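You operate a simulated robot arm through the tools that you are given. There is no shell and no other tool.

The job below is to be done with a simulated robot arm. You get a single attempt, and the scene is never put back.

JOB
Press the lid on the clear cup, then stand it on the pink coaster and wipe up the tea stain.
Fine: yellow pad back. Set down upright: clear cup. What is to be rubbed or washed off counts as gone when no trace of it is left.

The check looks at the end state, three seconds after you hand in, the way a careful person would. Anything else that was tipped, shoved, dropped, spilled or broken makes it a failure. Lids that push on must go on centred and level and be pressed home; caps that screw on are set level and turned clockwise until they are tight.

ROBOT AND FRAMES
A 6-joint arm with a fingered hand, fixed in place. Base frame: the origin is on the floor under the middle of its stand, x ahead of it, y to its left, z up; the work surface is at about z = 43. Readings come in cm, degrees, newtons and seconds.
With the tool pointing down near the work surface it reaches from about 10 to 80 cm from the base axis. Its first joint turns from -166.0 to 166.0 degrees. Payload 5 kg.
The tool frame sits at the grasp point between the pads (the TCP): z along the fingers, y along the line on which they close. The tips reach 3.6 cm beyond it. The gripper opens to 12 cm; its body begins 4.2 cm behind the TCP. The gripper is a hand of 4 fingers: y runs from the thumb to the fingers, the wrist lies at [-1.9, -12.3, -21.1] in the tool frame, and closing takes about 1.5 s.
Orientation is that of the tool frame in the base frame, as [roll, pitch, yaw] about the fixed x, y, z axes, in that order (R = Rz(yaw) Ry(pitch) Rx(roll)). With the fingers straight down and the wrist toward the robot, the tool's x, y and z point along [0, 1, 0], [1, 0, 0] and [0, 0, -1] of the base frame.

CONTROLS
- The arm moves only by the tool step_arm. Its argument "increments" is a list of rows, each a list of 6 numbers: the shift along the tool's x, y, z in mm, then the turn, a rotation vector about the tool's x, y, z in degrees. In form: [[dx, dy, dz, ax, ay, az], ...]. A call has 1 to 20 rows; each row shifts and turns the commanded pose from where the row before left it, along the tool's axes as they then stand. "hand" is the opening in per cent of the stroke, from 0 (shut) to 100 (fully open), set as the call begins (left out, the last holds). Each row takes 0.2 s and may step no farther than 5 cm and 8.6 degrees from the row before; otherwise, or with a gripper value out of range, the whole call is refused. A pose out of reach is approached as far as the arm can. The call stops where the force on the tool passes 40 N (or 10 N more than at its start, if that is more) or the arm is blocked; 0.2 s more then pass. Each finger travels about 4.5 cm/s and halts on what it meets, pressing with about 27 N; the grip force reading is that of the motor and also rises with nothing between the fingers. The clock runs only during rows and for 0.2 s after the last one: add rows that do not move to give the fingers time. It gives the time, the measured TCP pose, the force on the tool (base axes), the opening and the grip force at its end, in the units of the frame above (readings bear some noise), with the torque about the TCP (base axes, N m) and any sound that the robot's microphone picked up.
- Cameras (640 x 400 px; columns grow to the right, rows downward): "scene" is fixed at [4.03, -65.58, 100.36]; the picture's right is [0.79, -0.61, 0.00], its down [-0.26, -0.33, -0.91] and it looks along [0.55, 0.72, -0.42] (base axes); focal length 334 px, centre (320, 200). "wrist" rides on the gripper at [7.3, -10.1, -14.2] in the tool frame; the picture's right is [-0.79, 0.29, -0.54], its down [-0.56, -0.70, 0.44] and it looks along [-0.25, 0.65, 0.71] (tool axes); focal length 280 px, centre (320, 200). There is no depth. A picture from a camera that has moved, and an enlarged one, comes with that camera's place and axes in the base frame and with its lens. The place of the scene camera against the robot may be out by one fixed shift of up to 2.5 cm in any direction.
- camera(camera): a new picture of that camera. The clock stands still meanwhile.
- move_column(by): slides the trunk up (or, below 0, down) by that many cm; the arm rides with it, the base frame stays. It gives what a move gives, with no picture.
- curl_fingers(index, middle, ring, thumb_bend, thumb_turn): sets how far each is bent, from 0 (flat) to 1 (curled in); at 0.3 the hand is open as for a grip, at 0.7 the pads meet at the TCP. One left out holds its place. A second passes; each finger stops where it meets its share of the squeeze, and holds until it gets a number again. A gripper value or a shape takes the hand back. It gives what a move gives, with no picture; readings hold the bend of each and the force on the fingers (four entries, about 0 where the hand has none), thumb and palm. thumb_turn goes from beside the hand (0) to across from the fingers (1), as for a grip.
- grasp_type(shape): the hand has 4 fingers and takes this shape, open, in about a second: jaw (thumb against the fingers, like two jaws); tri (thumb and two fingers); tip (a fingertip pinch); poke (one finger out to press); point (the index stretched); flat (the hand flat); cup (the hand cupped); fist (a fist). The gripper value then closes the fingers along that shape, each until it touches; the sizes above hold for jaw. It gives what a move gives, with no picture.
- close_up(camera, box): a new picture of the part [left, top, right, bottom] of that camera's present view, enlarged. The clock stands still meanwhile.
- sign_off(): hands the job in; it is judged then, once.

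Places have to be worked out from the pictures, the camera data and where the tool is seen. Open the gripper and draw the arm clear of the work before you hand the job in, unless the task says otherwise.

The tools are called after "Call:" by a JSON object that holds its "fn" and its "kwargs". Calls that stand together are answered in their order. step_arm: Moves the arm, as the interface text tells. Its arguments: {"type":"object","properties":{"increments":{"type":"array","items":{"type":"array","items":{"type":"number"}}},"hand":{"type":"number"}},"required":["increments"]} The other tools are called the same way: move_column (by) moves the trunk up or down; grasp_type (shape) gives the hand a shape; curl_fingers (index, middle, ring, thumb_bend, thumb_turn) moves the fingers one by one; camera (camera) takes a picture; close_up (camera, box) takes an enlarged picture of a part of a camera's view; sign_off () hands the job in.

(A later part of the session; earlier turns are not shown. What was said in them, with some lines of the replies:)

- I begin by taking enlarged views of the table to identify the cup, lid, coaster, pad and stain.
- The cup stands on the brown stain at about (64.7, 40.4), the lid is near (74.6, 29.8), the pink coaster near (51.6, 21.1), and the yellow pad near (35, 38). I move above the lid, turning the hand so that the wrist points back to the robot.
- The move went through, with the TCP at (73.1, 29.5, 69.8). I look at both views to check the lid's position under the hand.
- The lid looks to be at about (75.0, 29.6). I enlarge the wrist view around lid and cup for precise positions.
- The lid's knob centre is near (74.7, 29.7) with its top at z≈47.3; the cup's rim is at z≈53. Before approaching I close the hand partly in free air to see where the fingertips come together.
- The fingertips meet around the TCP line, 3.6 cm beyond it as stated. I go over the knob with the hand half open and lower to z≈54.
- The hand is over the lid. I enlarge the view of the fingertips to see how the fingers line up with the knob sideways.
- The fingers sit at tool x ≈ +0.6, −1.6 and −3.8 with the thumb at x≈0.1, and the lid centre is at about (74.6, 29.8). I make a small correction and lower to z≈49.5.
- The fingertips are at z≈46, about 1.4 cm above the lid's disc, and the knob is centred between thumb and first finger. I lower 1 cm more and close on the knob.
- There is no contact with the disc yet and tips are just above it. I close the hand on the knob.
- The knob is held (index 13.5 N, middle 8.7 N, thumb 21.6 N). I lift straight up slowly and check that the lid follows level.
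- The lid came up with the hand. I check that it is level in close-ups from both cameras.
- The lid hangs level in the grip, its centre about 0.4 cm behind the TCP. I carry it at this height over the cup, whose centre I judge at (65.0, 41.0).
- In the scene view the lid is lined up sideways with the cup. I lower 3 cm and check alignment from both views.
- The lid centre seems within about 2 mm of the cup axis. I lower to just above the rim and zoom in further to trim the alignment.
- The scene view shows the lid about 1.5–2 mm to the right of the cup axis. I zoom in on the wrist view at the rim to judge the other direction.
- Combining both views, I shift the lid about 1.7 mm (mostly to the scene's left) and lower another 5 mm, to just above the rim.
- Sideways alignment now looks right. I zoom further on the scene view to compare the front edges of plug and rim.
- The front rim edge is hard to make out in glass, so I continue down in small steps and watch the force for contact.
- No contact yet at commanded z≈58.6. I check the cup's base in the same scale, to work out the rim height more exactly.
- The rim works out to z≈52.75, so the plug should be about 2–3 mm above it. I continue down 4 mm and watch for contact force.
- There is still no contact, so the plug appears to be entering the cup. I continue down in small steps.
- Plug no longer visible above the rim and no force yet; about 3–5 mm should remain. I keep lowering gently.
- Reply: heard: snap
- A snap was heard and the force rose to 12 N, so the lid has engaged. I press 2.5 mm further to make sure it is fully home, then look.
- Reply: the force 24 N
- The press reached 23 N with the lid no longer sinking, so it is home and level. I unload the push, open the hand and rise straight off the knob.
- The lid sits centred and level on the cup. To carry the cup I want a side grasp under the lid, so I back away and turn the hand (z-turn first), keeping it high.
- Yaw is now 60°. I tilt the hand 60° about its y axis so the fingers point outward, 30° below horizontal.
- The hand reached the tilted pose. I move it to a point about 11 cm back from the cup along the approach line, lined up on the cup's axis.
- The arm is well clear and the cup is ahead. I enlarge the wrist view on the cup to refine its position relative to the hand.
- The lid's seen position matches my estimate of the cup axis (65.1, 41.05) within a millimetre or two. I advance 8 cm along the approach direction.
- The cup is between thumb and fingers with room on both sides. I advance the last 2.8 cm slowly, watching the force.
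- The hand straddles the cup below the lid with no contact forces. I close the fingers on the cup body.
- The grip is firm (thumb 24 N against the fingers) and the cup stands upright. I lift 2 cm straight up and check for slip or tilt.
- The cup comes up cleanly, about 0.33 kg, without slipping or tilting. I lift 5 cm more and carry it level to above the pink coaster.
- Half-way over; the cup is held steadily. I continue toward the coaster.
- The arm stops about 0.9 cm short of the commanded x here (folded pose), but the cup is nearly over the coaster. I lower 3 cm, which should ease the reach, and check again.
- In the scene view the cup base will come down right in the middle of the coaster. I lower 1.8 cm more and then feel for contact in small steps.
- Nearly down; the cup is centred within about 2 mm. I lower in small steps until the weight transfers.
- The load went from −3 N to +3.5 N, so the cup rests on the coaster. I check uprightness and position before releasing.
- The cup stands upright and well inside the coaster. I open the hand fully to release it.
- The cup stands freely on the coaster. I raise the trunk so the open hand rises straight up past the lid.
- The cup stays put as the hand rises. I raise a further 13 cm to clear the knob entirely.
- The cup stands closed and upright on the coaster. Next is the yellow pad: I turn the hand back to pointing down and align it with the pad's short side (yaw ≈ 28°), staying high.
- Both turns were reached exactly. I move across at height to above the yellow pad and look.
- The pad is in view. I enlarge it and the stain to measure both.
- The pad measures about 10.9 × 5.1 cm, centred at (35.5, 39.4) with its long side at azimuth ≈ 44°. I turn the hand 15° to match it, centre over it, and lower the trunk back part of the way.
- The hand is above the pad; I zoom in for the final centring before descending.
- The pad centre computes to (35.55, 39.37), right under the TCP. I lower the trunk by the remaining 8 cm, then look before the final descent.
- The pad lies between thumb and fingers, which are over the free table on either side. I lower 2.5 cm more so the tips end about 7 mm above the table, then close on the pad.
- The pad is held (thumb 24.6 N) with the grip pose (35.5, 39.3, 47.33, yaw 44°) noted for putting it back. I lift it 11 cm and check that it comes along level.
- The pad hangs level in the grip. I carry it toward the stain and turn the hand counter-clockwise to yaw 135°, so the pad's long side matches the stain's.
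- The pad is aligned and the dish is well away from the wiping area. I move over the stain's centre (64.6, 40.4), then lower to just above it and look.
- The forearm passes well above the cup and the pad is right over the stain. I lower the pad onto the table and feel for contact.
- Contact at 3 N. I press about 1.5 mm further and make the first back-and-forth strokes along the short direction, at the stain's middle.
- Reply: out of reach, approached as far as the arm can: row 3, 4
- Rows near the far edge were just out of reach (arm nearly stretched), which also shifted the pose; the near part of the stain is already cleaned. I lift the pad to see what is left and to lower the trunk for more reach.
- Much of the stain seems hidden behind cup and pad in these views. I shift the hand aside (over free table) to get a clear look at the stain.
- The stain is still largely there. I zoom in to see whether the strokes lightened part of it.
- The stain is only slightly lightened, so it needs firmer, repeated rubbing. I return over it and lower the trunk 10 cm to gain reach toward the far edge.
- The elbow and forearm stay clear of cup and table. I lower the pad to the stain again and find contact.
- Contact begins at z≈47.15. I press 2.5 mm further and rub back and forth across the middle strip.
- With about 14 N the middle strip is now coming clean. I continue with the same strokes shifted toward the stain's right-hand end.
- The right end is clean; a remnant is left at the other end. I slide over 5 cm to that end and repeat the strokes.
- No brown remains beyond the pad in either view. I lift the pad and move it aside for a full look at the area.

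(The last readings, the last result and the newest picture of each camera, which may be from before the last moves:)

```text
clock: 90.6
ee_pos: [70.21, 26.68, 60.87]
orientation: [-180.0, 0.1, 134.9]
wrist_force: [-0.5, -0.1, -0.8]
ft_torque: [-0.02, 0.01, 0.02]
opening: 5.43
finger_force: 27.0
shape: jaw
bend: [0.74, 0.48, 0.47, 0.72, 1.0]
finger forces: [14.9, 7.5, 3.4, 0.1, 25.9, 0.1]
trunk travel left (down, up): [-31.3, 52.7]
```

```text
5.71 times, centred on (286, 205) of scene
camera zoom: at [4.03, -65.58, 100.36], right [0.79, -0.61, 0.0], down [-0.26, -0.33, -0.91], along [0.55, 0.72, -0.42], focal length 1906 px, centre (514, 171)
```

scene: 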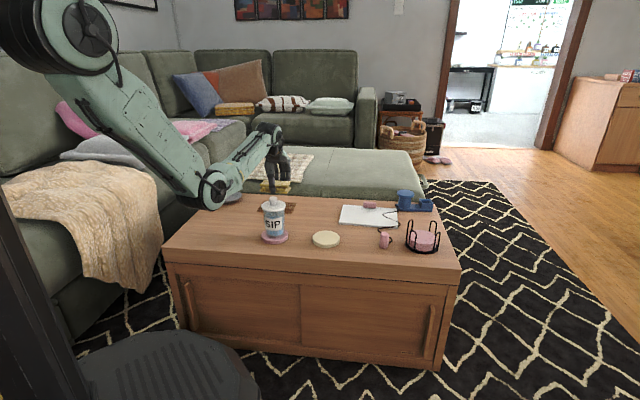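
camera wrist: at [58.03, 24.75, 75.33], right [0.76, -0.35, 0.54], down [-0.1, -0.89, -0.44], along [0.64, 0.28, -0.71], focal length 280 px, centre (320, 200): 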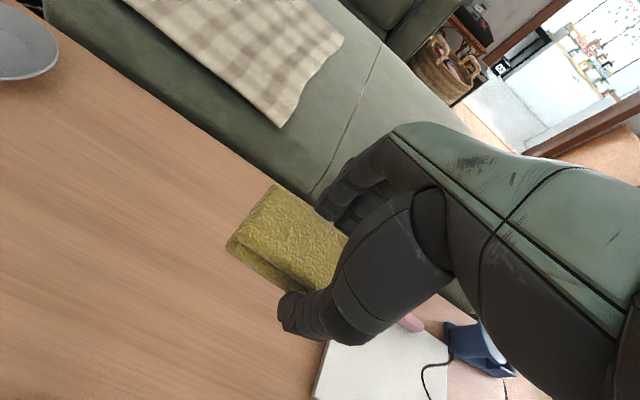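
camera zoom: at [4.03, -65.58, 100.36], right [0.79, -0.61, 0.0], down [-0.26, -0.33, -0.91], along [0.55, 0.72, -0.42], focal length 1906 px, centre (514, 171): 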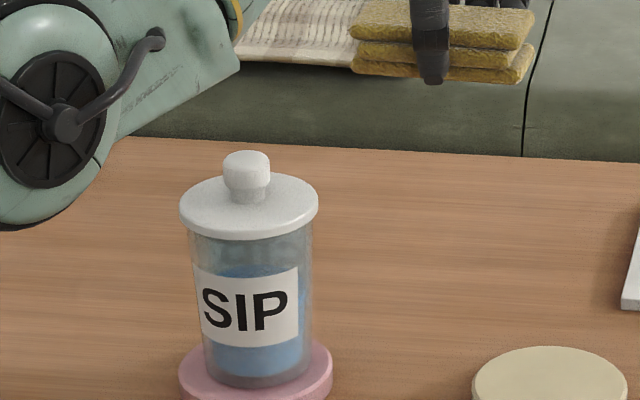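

The area looks like bare wood. I enlarge the rest of the former stain area, including its near edge, to be sure no trace is left.

Call:
{"fn": "close_up", "kwargs": {"camera": "wrist", "box": [20, 150, 228, 290]}}

Call:
{"fn": "close_up", "kwargs": {"camera": "wrist", "box": [60, 110, 252, 230]}}

Call:
{"fn": "close_up", "kwargs": {"camera": "scene", "box": [245, 192, 325, 222]}}

```text
2.86 times, centred on (124, 220) of wrist
camera zoom: at [58.03, 24.75, 75.33], right [0.76, -0.35, 0.54], down [-0.1, -0.89, -0.44], along [0.64, 0.28, -0.71], focal length 801 px, centre (880, 143)
```

zoom: 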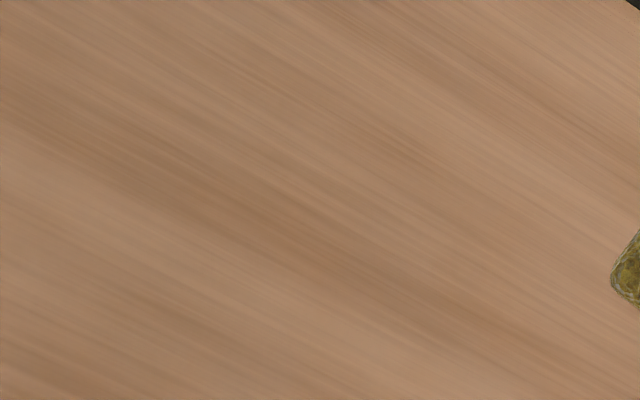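

```text
3.33 times, centred on (156, 170) of wrist
camera zoom: at [58.03, 24.75, 75.33], right [0.76, -0.35, 0.54], down [-0.1, -0.89, -0.44], along [0.64, 0.28, -0.71], focal length 935 px, centre (867, 300)
```

zoom: 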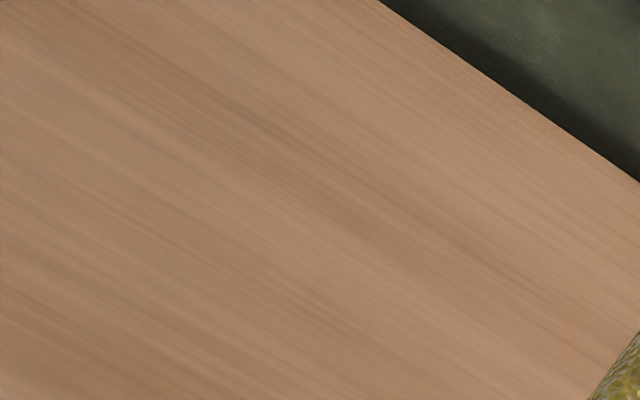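

```text
8.00 times, centred on (285, 207) of scene
camera zoom: at [4.03, -65.58, 100.36], right [0.79, -0.61, 0.0], down [-0.26, -0.33, -0.91], along [0.55, 0.72, -0.42], focal length 2668 px, centre (600, 144)
```

zoom: 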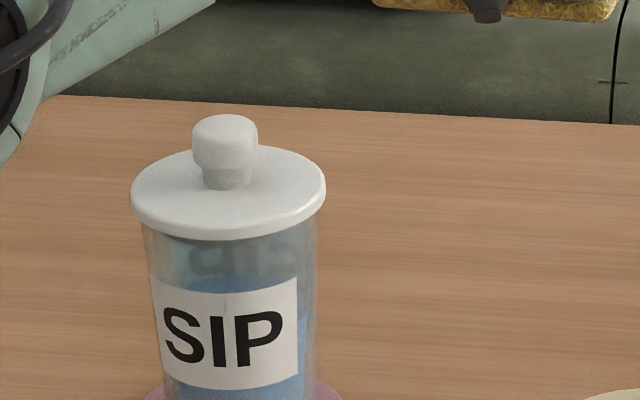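

No trace is visible. For safety I make one more light pass with slightly wider offsets, so the edges and corners are surely covered; first back over the centre and down.

Call:
{"fn": "step_arm", "kwargs": {"increments": [[34.1, 14.3, 0, 0, 0, 0], [34.1, 14.3, 0, 0, 0, 0], [34.1, 14.3, 0, 0, 0, 0], [34.1, 14.3, 0, 0, 0, 0], [0, 0, 45, 0, 0, 0], [0, 0, 45, 0, 0, 0], [0, 0, 35, 0, 0, 0], [0, 0, 10, 0, 0, 0], [0, 0, 3, 0, 0, 0], [0, 0, 0, 0, 0, 0]]}}

```text
clock: 92.8
ee_pos: [64.67, 40.58, 47.2]
orientation: [179.9, 0.0, 135.0]
wrist_force: [-0.3, -0.2, -0.5]
ft_torque: [0.04, -0.03, 0.0]
opening: 5.42
finger_force: 27.0
shape: jaw
bend: [0.74, 0.48, 0.47, 0.72, 1.0]
finger forces: [14.9, 7.4, 3.4, 0.0, 25.4, 0.0]
trunk travel left (down, up): [-31.3, 52.7]
```

The pad is just touching. I press about 3 mm and rub in lines along the long direction, starting at the far edge.

Call:
{"fn": "step_arm", "kwargs": {"increments": [[0, 0, 3, 0, 0, 0], [0, 13, 0, 0, 0, 0], [0, 13, 0, 0, 0, 0], [0, 13, 0, 0, 0, 0], [-15, 0, 0, 0, 0, 0], [-15, 0, 0, 0, 0, 0], [15, 0, 0, 0, 0, 0], [15, 0, 0, 0, 0, 0], [15, 0, 0, 0, 0, 0], [15, 0, 0, 0, 0, 0], [0, -13, 0, 0, 0, 0], [0, -13, 0, 0, 0, 0], [-15, 0, 0, 0, 0, 0], [-15, 0, 0, 0, 0, 0], [-15, 0, 0, 0, 0, 0], [-15, 0, 0, 0, 0, 0], [0, 0, 0, 0, 0, 0]]}}

Call:
{"fn": "step_arm", "kwargs": {"increments": [[0, -13, 0, 0, 0, 0], [0, -13, 0, 0, 0, 0], [15, 0, 0, 0, 0, 0], [15, 0, 0, 0, 0, 0], [15, 0, 0, 0, 0, 0], [15, 0, 0, 0, 0, 0], [0, -13, 0, 0, 0, 0], [0, -13, 0, 0, 0, 0], [-15, 0, 0, 0, 0, 0], [-15, 0, 0, 0, 0, 0], [-15, 0, 0, 0, 0, 0], [-15, 0, 0, 0, 0, 0], [0, 0, 0, 0, 0, 0]]}}

Call:
{"fn": "camera", "kwargs": {"camera": "wrist"}}

Call:
{"fn": "close_up", "kwargs": {"camera": "scene", "box": [230, 160, 342, 230]}}

```text
clock: 96.4
ee_pos: [67.47, 39.43, 47.02]
orientation: [179.9, 0.0, 135.0]
wrist_force: [-7.3, 5.6, 17.2]
ft_torque: [0.14, 0.22, 0.01]
opening: 5.46
finger_force: 26.8
shape: jaw
bend: [0.74, 0.48, 0.48, 0.72, 0.98]
finger forces: [15.5, 6.9, 3.0, 0.0, 27.9, 0.1]
trunk travel left (down, up): [-31.3, 52.7]
```

```text
clock: 99.2
ee_pos: [63.88, 35.62, 47.11]
orientation: [179.9, 0.0, 135.0]
wrist_force: [-4.5, 5.0, 18.0]
ft_torque: [0.14, 0.17, 0.04]
opening: 5.47
finger_force: 27.2
shape: jaw
bend: [0.74, 0.48, 0.48, 0.72, 0.98]
finger forces: [15.9, 7.3, 3.4, 0.0, 27.3, 0.1]
trunk travel left (down, up): [-31.3, 52.7]
```

```text
taken
camera wrist: at [51.74, 33.64, 61.33], right [0.76, -0.36, 0.54], down [-0.1, -0.89, -0.44], along [0.64, 0.28, -0.71], focal length 280 px, centre (320, 200)
```

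wrist: 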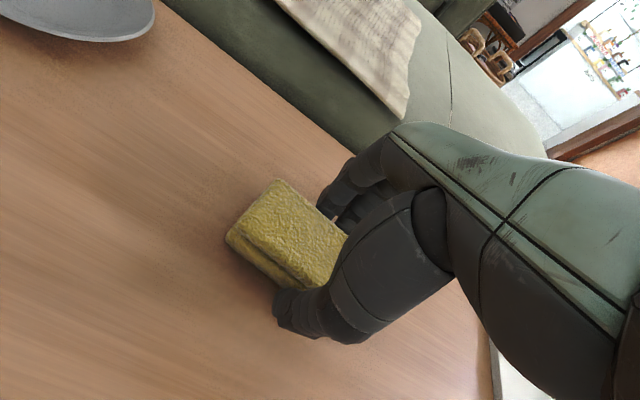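

```text
5.71 times, centred on (286, 195) of scene
camera zoom: at [4.03, -65.58, 100.36], right [0.79, -0.61, 0.0], down [-0.26, -0.33, -0.91], along [0.55, 0.72, -0.42], focal length 1906 px, centre (514, 229)
```

zoom: 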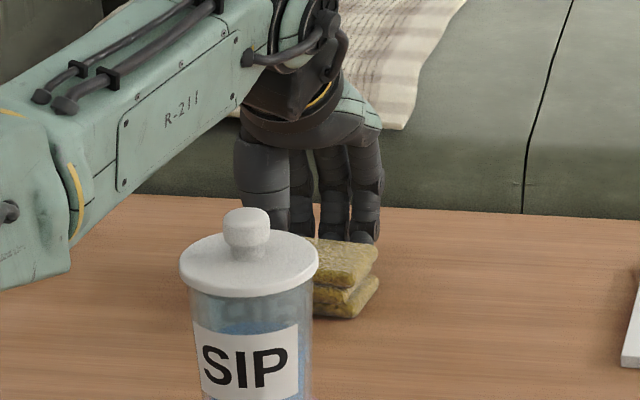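

The whole area is clean. I lift the pad, bring the trunk back up, and start carrying the pad to its original place.

Call:
{"fn": "step_arm", "kwargs": {"increments": [[0, 0, -20, 0, 0, 0], [0, 0, -40, 0, 0, 0], [0, 0, -40, 0, 0, 0], [0, 0, -40, 0, 0, 0], [0, 0, 0, 0, 0, 0]]}}

Call:
{"fn": "move_column", "kwargs": {"by": 10}}

Call:
{"fn": "step_arm", "kwargs": {"increments": [[35.9, -13.3, 0, 0, 0, 0], [35.9, -13.3, 0, 0, 0, 0], [35.9, -13.3, 0, 0, 0, 0], [35.9, -13.3, 0, 0, 0, 0], [0, 0, 0, 0, 0, 8.27], [0, 0, 0, 0, 0, 8.27], [0, 0, 0, 0, 0, 8.27], [0, 0, 0, 0, 0, 8.27], [0, 0, 0, 0, 0, 8.27], [0, 0, 0, 0, 0, 8.27], [0, 0, 0, 0, 0, 8.27], [0, 0, 0, 0, 0, 8.27], [0, 0, 0, 0, 0, 8.27], [0, 0, 0, 0, 0, 8.27], [0, 0, 0, 0, 0, 8.27], [0, 0, 0, 0, 0, 0]]}}

Call:
{"fn": "camera", "kwargs": {"camera": "wrist"}}

Call:
{"fn": "camera", "kwargs": {"camera": "scene"}}

```text
clock: 100.4
ee_pos: [63.89, 35.71, 60.99]
orientation: [-180.0, 0.1, 135.0]
wrist_force: [0.5, -0.4, -1.3]
ft_torque: [0.01, -0.02, 0.02]
opening: 5.45
finger_force: 26.7
shape: jaw
bend: [0.74, 0.48, 0.48, 0.72, 0.99]
finger forces: [15.0, 7.5, 4.2, 0.0, 26.4, 0.0]
trunk travel left (down, up): [-31.3, 52.7]
```

```text
clock: 101.7
ee_pos: [63.94, 35.69, 70.8]
orientation: [179.9, 0.0, 135.1]
wrist_force: [0.3, 1.0, -0.3]
ft_torque: [0.01, 0.01, 0.05]
opening: 5.45
finger_force: 26.7
shape: jaw
bend: [0.74, 0.48, 0.48, 0.72, 0.99]
finger forces: [14.9, 7.5, 4.2, 0.0, 26.4, 0.0]
trunk travel left (down, up): [-41.3, 42.7]
```

```text
clock: 105.1
ee_pos: [50.29, 42.26, 70.49]
orientation: [179.9, -0.2, 44.2]
wrist_force: [-0.3, 0.1, -0.1]
ft_torque: [-0.03, 0.04, -0.01]
opening: 5.43
finger_force: 27.0
shape: jaw
bend: [0.74, 0.48, 0.48, 0.72, 0.99]
finger forces: [14.9, 7.4, 4.1, 0.0, 26.5, 0.0]
out of reach, approached as far as the arm can: row 15
trunk travel left (down, up): [-41.3, 42.7]
```

```text
taken
camera wrist: at [48.61, 54.59, 84.83], right [-0.37, -0.76, 0.54], down [-0.89, 0.11, -0.45], along [0.27, -0.64, -0.71], focal length 280 px, centre (320, 200)
```

wrist: 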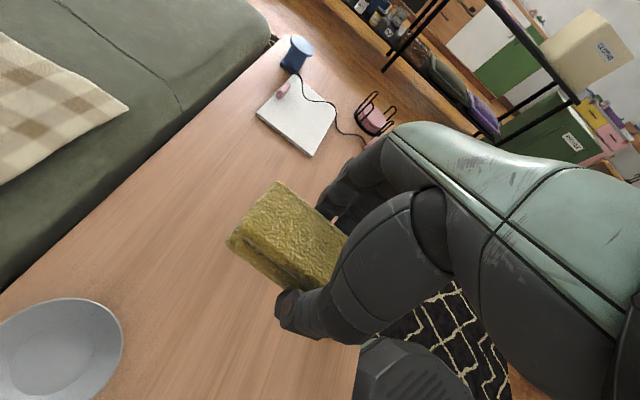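

```text
taken
```

scene: 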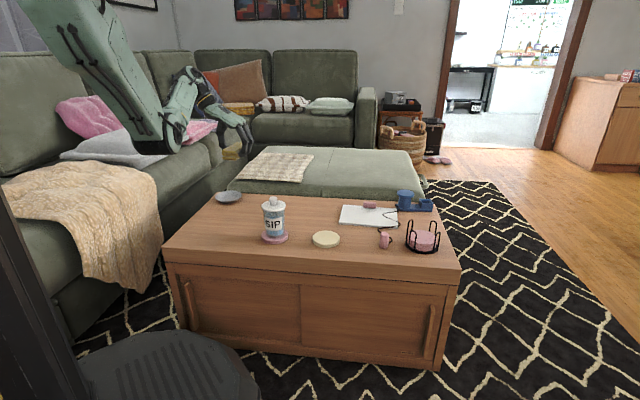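

The table is fully visible and clean, and cup, lid and coaster stand as left. I carry the pad back over its original spot.

Call:
{"fn": "step_arm", "kwargs": {"increments": [[-31.7, -20.5, 0, 0, 0, 0], [-31.7, -20.5, 0, 0, 0, 0], [-31.7, -20.5, 0, 0, 0, 0], [-31.7, -20.5, 0, 0, 0, 0], [0, 0, 40, 0, 0, 0], [0, 0, 40, 0, 0, 0], [0, 0, 40, 0, 0, 0], [0, 0, 40, 0, 0, 0], [0, 0, 0, 0, 0, 0]]}}

Call:
{"fn": "camera", "kwargs": {"camera": "wrist"}}

Call:
{"fn": "close_up", "kwargs": {"camera": "scene", "box": [150, 140, 262, 250]}}

```text
clock: 107.1
ee_pos: [41.54, 41.77, 46.98]
orientation: [180.0, -0.2, 44.0]
wrist_force: [-1.4, -1.7, 12.2]
ft_torque: [-0.07, 0.04, -0.06]
opening: 5.43
finger_force: 26.7
shape: jaw
bend: [0.74, 0.48, 0.48, 0.72, 0.99]
finger forces: [15.6, 8.5, 4.3, 0.1, 27.6, 0.0]
out of reach, approached as far as the arm can: row 1, 2, 3, 4
trunk travel left (down, up): [-41.3, 42.7]
```

```text
taken
camera wrist: at [39.86, 54.06, 61.43], right [-0.37, -0.76, 0.54], down [-0.89, 0.12, -0.44], along [0.27, -0.64, -0.71], focal length 280 px, centre (320, 200)
```

wrist: 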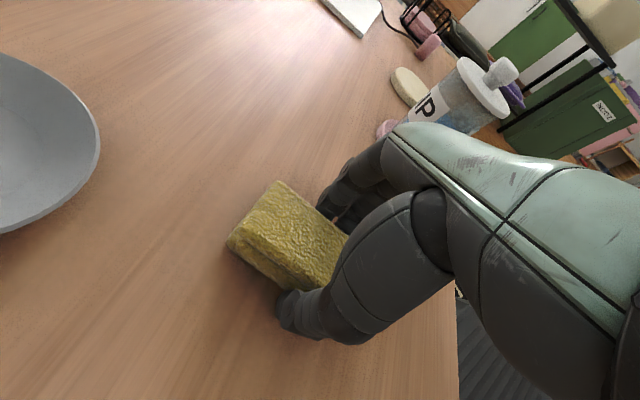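

```text
3.64 times, centred on (206, 195) of scene
camera zoom: at [4.03, -65.58, 100.36], right [0.79, -0.61, 0.0], down [-0.26, -0.33, -0.91], along [0.55, 0.72, -0.42], focal length 1213 px, centre (734, 218)
```

zoom: 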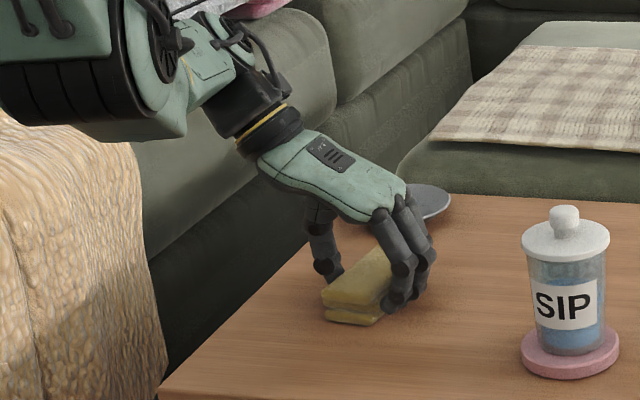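

Because the high path was out of reach, the pad came down early at (41.5, 41.8), just pressing on the table with 12 N and touching nothing else. I lift it 3 cm, shift to its original spot and check.

Call:
{"fn": "step_arm", "kwargs": {"increments": [[0, 0, -15, 0, 0, 0], [0, 0, -20, 0, 0, 0], [-20.2, -8.1, 0, 0, 0, 0], [-20.2, -8.1, 0, 0, 0, 0], [-20.2, -8.1, 0, 0, 0, 0], [0, 0, 0, 0, 0, 0]]}}

Call:
{"fn": "close_up", "kwargs": {"camera": "scene", "box": [150, 140, 262, 250]}}

```text
clock: 108.5
ee_pos: [35.41, 39.17, 50.52]
orientation: [-180.0, 0.0, 44.1]
wrist_force: [0.0, 0.0, -0.3]
ft_torque: [0.0, -0.01, 0.04]
opening: 5.43
finger_force: 27.5
shape: jaw
bend: [0.74, 0.48, 0.48, 0.72, 0.99]
finger forces: [15.0, 7.9, 4.3, 0.0, 27.1, 0.0]
trunk travel left (down, up): [-41.3, 42.7]
```

```text
3.64 times, centred on (206, 195) of scene
camera zoom: at [4.03, -65.58, 100.36], right [0.79, -0.61, 0.0], down [-0.26, -0.33, -0.91], along [0.55, 0.72, -0.42], focal length 1213 px, centre (734, 218)
```

zoom: 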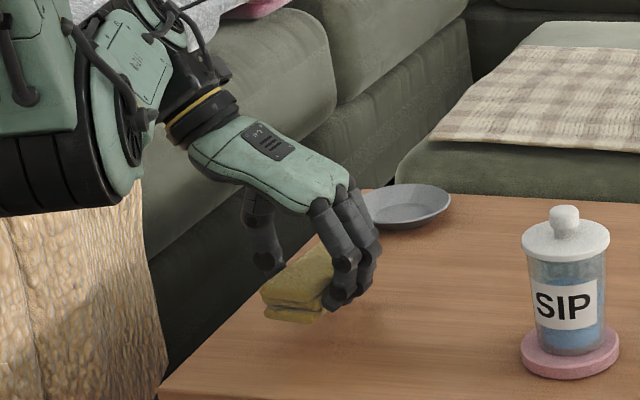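

The pad is over its original spot. I lower it gently until it touches.

Call:
{"fn": "step_arm", "kwargs": {"increments": [[0.5, 0, 12, 0, 0, 0], [0, 0, 12, 0, 0, 0], [0, 0, 7, 0, 0, 0], [0, 0, 0, 0, 0, 0]]}}

Call:
{"fn": "step_arm", "kwargs": {"increments": [[0, 0, 2, 0, 0, 0], [0, 0, 0, 0, 0, 0]]}}

```text
clock: 109.5
ee_pos: [35.46, 39.25, 47.4]
orientation: [180.0, 0.0, 44.0]
wrist_force: [-0.2, -0.5, 0.1]
ft_torque: [0.0, 0.02, -0.02]
opening: 5.44
finger_force: 27.1
shape: jaw
bend: [0.74, 0.48, 0.48, 0.72, 0.99]
finger forces: [14.9, 8.0, 4.3, 0.0, 27.1, 0.1]
trunk travel left (down, up): [-41.3, 42.7]
```

```text
clock: 110.1
ee_pos: [35.43, 39.16, 47.3]
orientation: [-179.9, 0.0, 43.9]
wrist_force: [0.3, 0.6, -0.5]
ft_torque: [0.03, 0.02, 0.02]
opening: 5.42
finger_force: 27.2
shape: jaw
bend: [0.74, 0.48, 0.48, 0.72, 0.99]
finger forces: [15.0, 7.8, 4.3, 0.0, 27.0, 0.0]
trunk travel left (down, up): [-41.3, 42.7]
```

No contact yet, so I lower another 2–3 mm.

Call:
{"fn": "step_arm", "kwargs": {"increments": [[0, 0, 2, 0, 0, 0], [0, 0, 0, 0, 0, 0]]}}

Call:
{"fn": "step_arm", "kwargs": {"increments": [[0, 0, 1, 0, 0, 0], [0, 0, 0, 0, 0, 0]]}}

```text
clock: 110.7
ee_pos: [35.53, 39.22, 47.07]
orientation: [-180.0, -0.1, 44.0]
wrist_force: [-1.1, -1.8, 4.9]
ft_torque: [-0.06, 0.04, -0.04]
opening: 5.41
finger_force: 27.5
shape: jaw
bend: [0.74, 0.48, 0.48, 0.72, 0.99]
finger forces: [15.3, 8.2, 4.4, 0.1, 27.2, 0.0]
trunk travel left (down, up): [-41.3, 42.7]
```

```text
clock: 111.3
ee_pos: [35.62, 39.15, 47.06]
orientation: [-179.9, -0.1, 44.0]
wrist_force: [-2.0, -2.6, 14.2]
ft_torque: [-0.07, 0.02, 0.0]
opening: 5.43
finger_force: 26.8
shape: jaw
bend: [0.74, 0.48, 0.48, 0.72, 0.99]
finger forces: [15.5, 8.4, 4.3, 0.0, 27.7, 0.1]
trunk travel left (down, up): [-41.3, 42.7]
```

The pad rests on the table (14 N). I ease off 1.5 mm, open the hand and rise straight up.

Call:
{"fn": "step_arm", "kwargs": {"increments": [[0, 0, -1.5, 0, 0, 0], [0, 0, 0, 0, 0, 0]]}}

Call:
{"fn": "step_arm", "kwargs": {"hand": 75, "increments": [[0, 0, 0, 0, 0, 0], [0, 0, 0, 0, 0, 0], [0, 0, 0, 0, 0, 0], [0, 0, 0, 0, 0, 0], [0, 0, 0, 0, 0, 0], [0, 0, 0, 0, 0, 0]]}}

Call:
{"fn": "step_arm", "kwargs": {"increments": [[0, 0, -15, 0, 0, 0], [0, 0, -30, 0, 0, 0], [0, 0, -40, 0, 0, 0], [0, 0, -40, 0, 0, 0], [0, 0, 0, 0, 0, 0]]}}

Call:
{"fn": "camera", "kwargs": {"camera": "wrist"}}

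Call:
{"fn": "camera", "kwargs": {"camera": "scene"}}

```text
clock: 111.9
ee_pos: [35.54, 39.22, 47.18]
orientation: [-179.9, -0.1, 44.0]
wrist_force: [1.9, 1.0, 6.5]
ft_torque: [-0.04, -0.05, -0.03]
opening: 5.44
finger_force: 26.5
shape: jaw
bend: [0.74, 0.48, 0.48, 0.72, 0.99]
finger forces: [15.4, 8.2, 4.3, 0.0, 27.3, 0.0]
trunk travel left (down, up): [-41.3, 42.7]
```

```text
clock: 113.3
ee_pos: [35.39, 39.35, 47.0]
orientation: [180.0, 0.0, 44.0]
wrist_force: [0.0, 0.8, 0.2]
ft_torque: [0.02, -0.01, 0.01]
opening: 8.94
finger_force: 0.1
shape: jaw
bend: [0.26, 0.36, 0.34, 0.56, 0.99]
finger forces: [0.0, 0.0, 0.0, 0.1, 0.2, 0.0]
trunk travel left (down, up): [-41.3, 42.7]
```

```text
clock: 114.5
ee_pos: [36.1, 39.42, 58.71]
orientation: [-180.0, -0.1, 44.1]
wrist_force: [-0.2, -0.2, -0.6]
ft_torque: [0.0, 0.01, 0.05]
opening: 8.95
finger_force: 0.0
shape: jaw
bend: [0.26, 0.36, 0.34, 0.56, 0.99]
finger forces: [0.1, 0.1, 0.0, 0.0, 0.0, 0.0]
out of reach, approached as far as the arm can: row 4
trunk travel left (down, up): [-41.3, 42.7]
```

```text
taken
camera wrist: at [34.26, 51.72, 73.11], right [-0.37, -0.76, 0.54], down [-0.89, 0.11, -0.44], along [0.28, -0.64, -0.71], focal length 280 px, centre (320, 200)
```

wrist: 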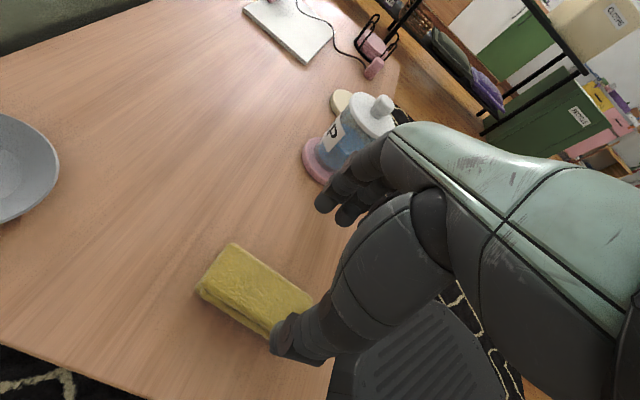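

```text
taken
```

scene: 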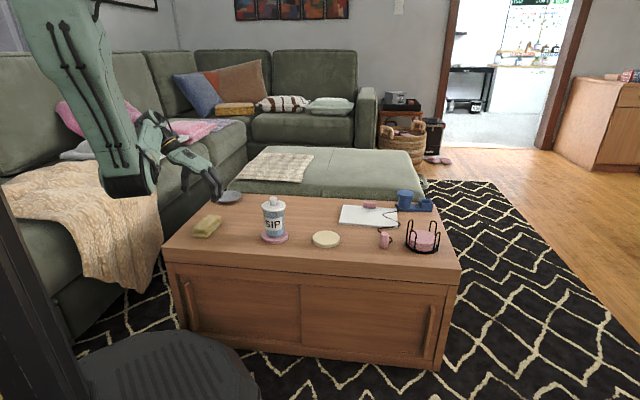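

The pad is back in its place and the hand is free. I raise the trunk to draw the arm well clear, then inspect everything.

Call:
{"fn": "move_column", "kwargs": {"by": 15}}

Call:
{"fn": "close_up", "kwargs": {"camera": "scene", "box": [160, 170, 320, 260]}}

Call:
{"fn": "close_up", "kwargs": {"camera": "scene", "box": [300, 170, 460, 270]}}

Call:
{"fn": "camera", "kwargs": {"camera": "wrist"}}

```text
clock: 116.2
ee_pos: [35.91, 39.41, 73.77]
orientation: [180.0, -0.1, 44.1]
wrist_force: [-0.7, 0.2, 0.4]
ft_torque: [0.0, 0.01, 0.01]
opening: 8.98
finger_force: 0.1
shape: jaw
bend: [0.26, 0.36, 0.34, 0.56, 0.99]
finger forces: [0.0, 0.1, 0.0, 0.1, 0.0, 0.1]
trunk travel left (down, up): [-56.3, 27.7]
```

```text
4.00 times, centred on (240, 215) of scene
camera zoom: at [4.03, -65.58, 100.36], right [0.79, -0.61, 0.0], down [-0.26, -0.33, -0.91], along [0.55, 0.72, -0.42], focal length 1334 px, centre (640, 140)
```

zoom: 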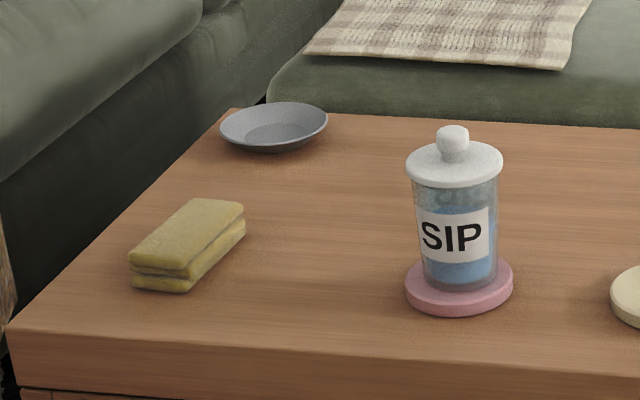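

```text
4.00 times, centred on (380, 220) of scene
camera zoom: at [4.03, -65.58, 100.36], right [0.79, -0.61, 0.0], down [-0.26, -0.33, -0.91], along [0.55, 0.72, -0.42], focal length 1334 px, centre (80, 120)
```

zoom: 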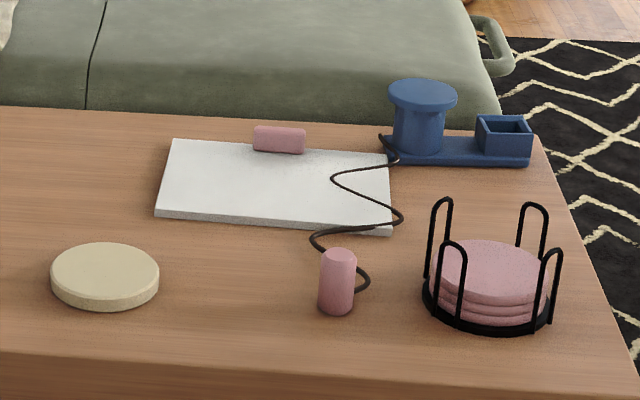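

```text
taken
camera wrist: at [34.27, 51.73, 88.06], right [-0.37, -0.76, 0.54], down [-0.89, 0.11, -0.44], along [0.27, -0.64, -0.71], focal length 280 px, centre (320, 200)
```

wrist: 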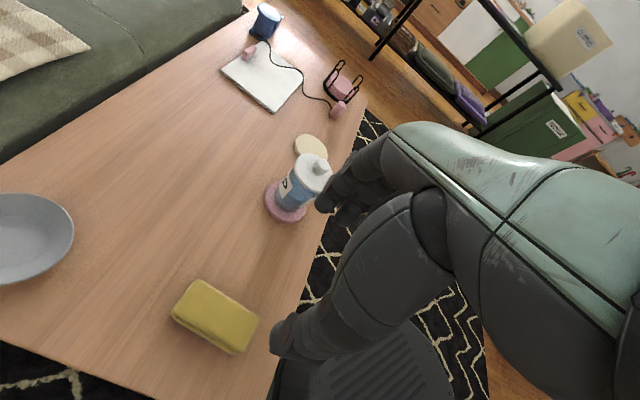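

Everything stands where it should. I check the lid's seat, the coaster and the wiped area once more in close-up.

Call:
{"fn": "close_up", "kwargs": {"camera": "scene", "box": [252, 190, 300, 250]}}

Call:
{"fn": "close_up", "kwargs": {"camera": "wrist", "box": [60, 60, 260, 190]}}

Call:
{"fn": "close_up", "kwargs": {"camera": "wrist", "box": [250, 140, 346, 230]}}

```text
6.67 times, centred on (276, 220) of scene
camera zoom: at [4.03, -65.58, 100.36], right [0.79, -0.61, 0.0], down [-0.26, -0.33, -0.91], along [0.55, 0.72, -0.42], focal length 2223 px, centre (613, 67)
```

zoom: 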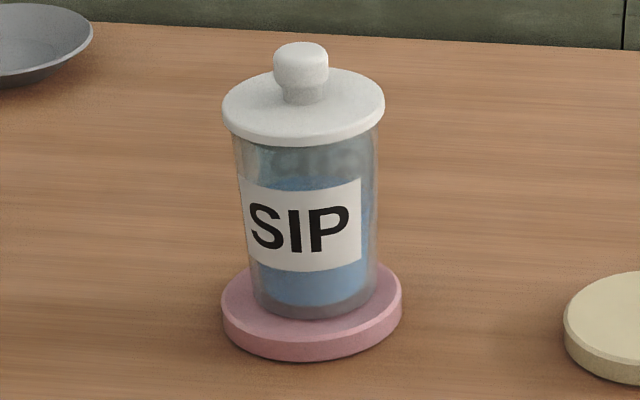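

```text
3.08 times, centred on (160, 125) of wrist
camera zoom: at [34.27, 51.73, 88.06], right [-0.37, -0.76, 0.54], down [-0.89, 0.11, -0.44], along [0.27, -0.64, -0.71], focal length 863 px, centre (812, 431)
```

zoom: 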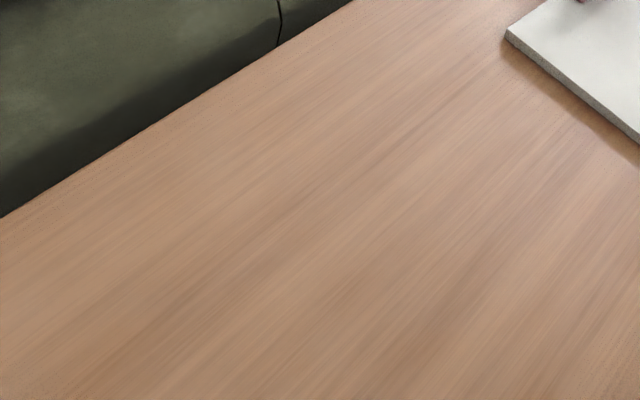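

```text
4.44 times, centred on (298, 185) of wrist
camera zoom: at [34.27, 51.73, 88.06], right [-0.37, -0.76, 0.54], down [-0.89, 0.11, -0.44], along [0.27, -0.64, -0.71], focal length 1246 px, centre (418, 267)
```

zoom: 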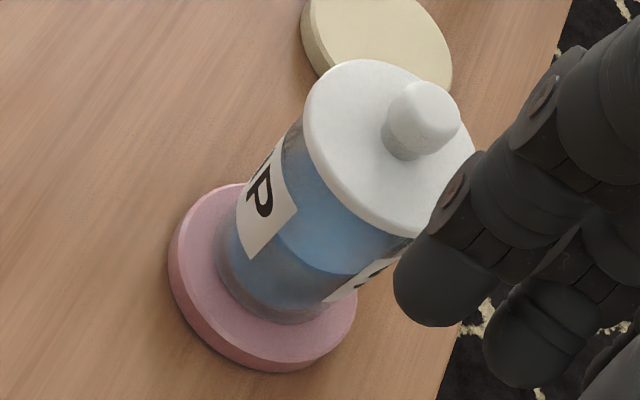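

The lid is seated level, and the cup stands upright well inside the pink coaster. No trace of the stain is left, the yellow pad is back in its place, and the open hand is clear of the work, so I hand the job in.

Call:
{"fn": "sign_off", "kwargs": {}}

```text
The job is handed in.
```

The lid is pressed onto the clear cup, the cup stands upright on the pink coaster, and the tea stain is wiped up. I have handed the job in; no verdict has come back yet.

- **Lid:** it snapped on and held steady under about 23 N of push. It looks centred and level in the final pictures.
- **Cup:** it rests well inside the pink coaster's edge. It was lifted level and never tipped.
- **Stain:** I rubbed the whole area with the yellow pad, then went over it again with wider strokes. Close-ups of the area show only bare wood.
- **Yellow pad:** it is back within a few millimetres of where it lay. On the way back it came down early and pressed briefly on bare table about 6 cm away. It touched nothing else.
- **Arm:** the hand is open and raised clear of the table. Nothing else on the table looks moved.
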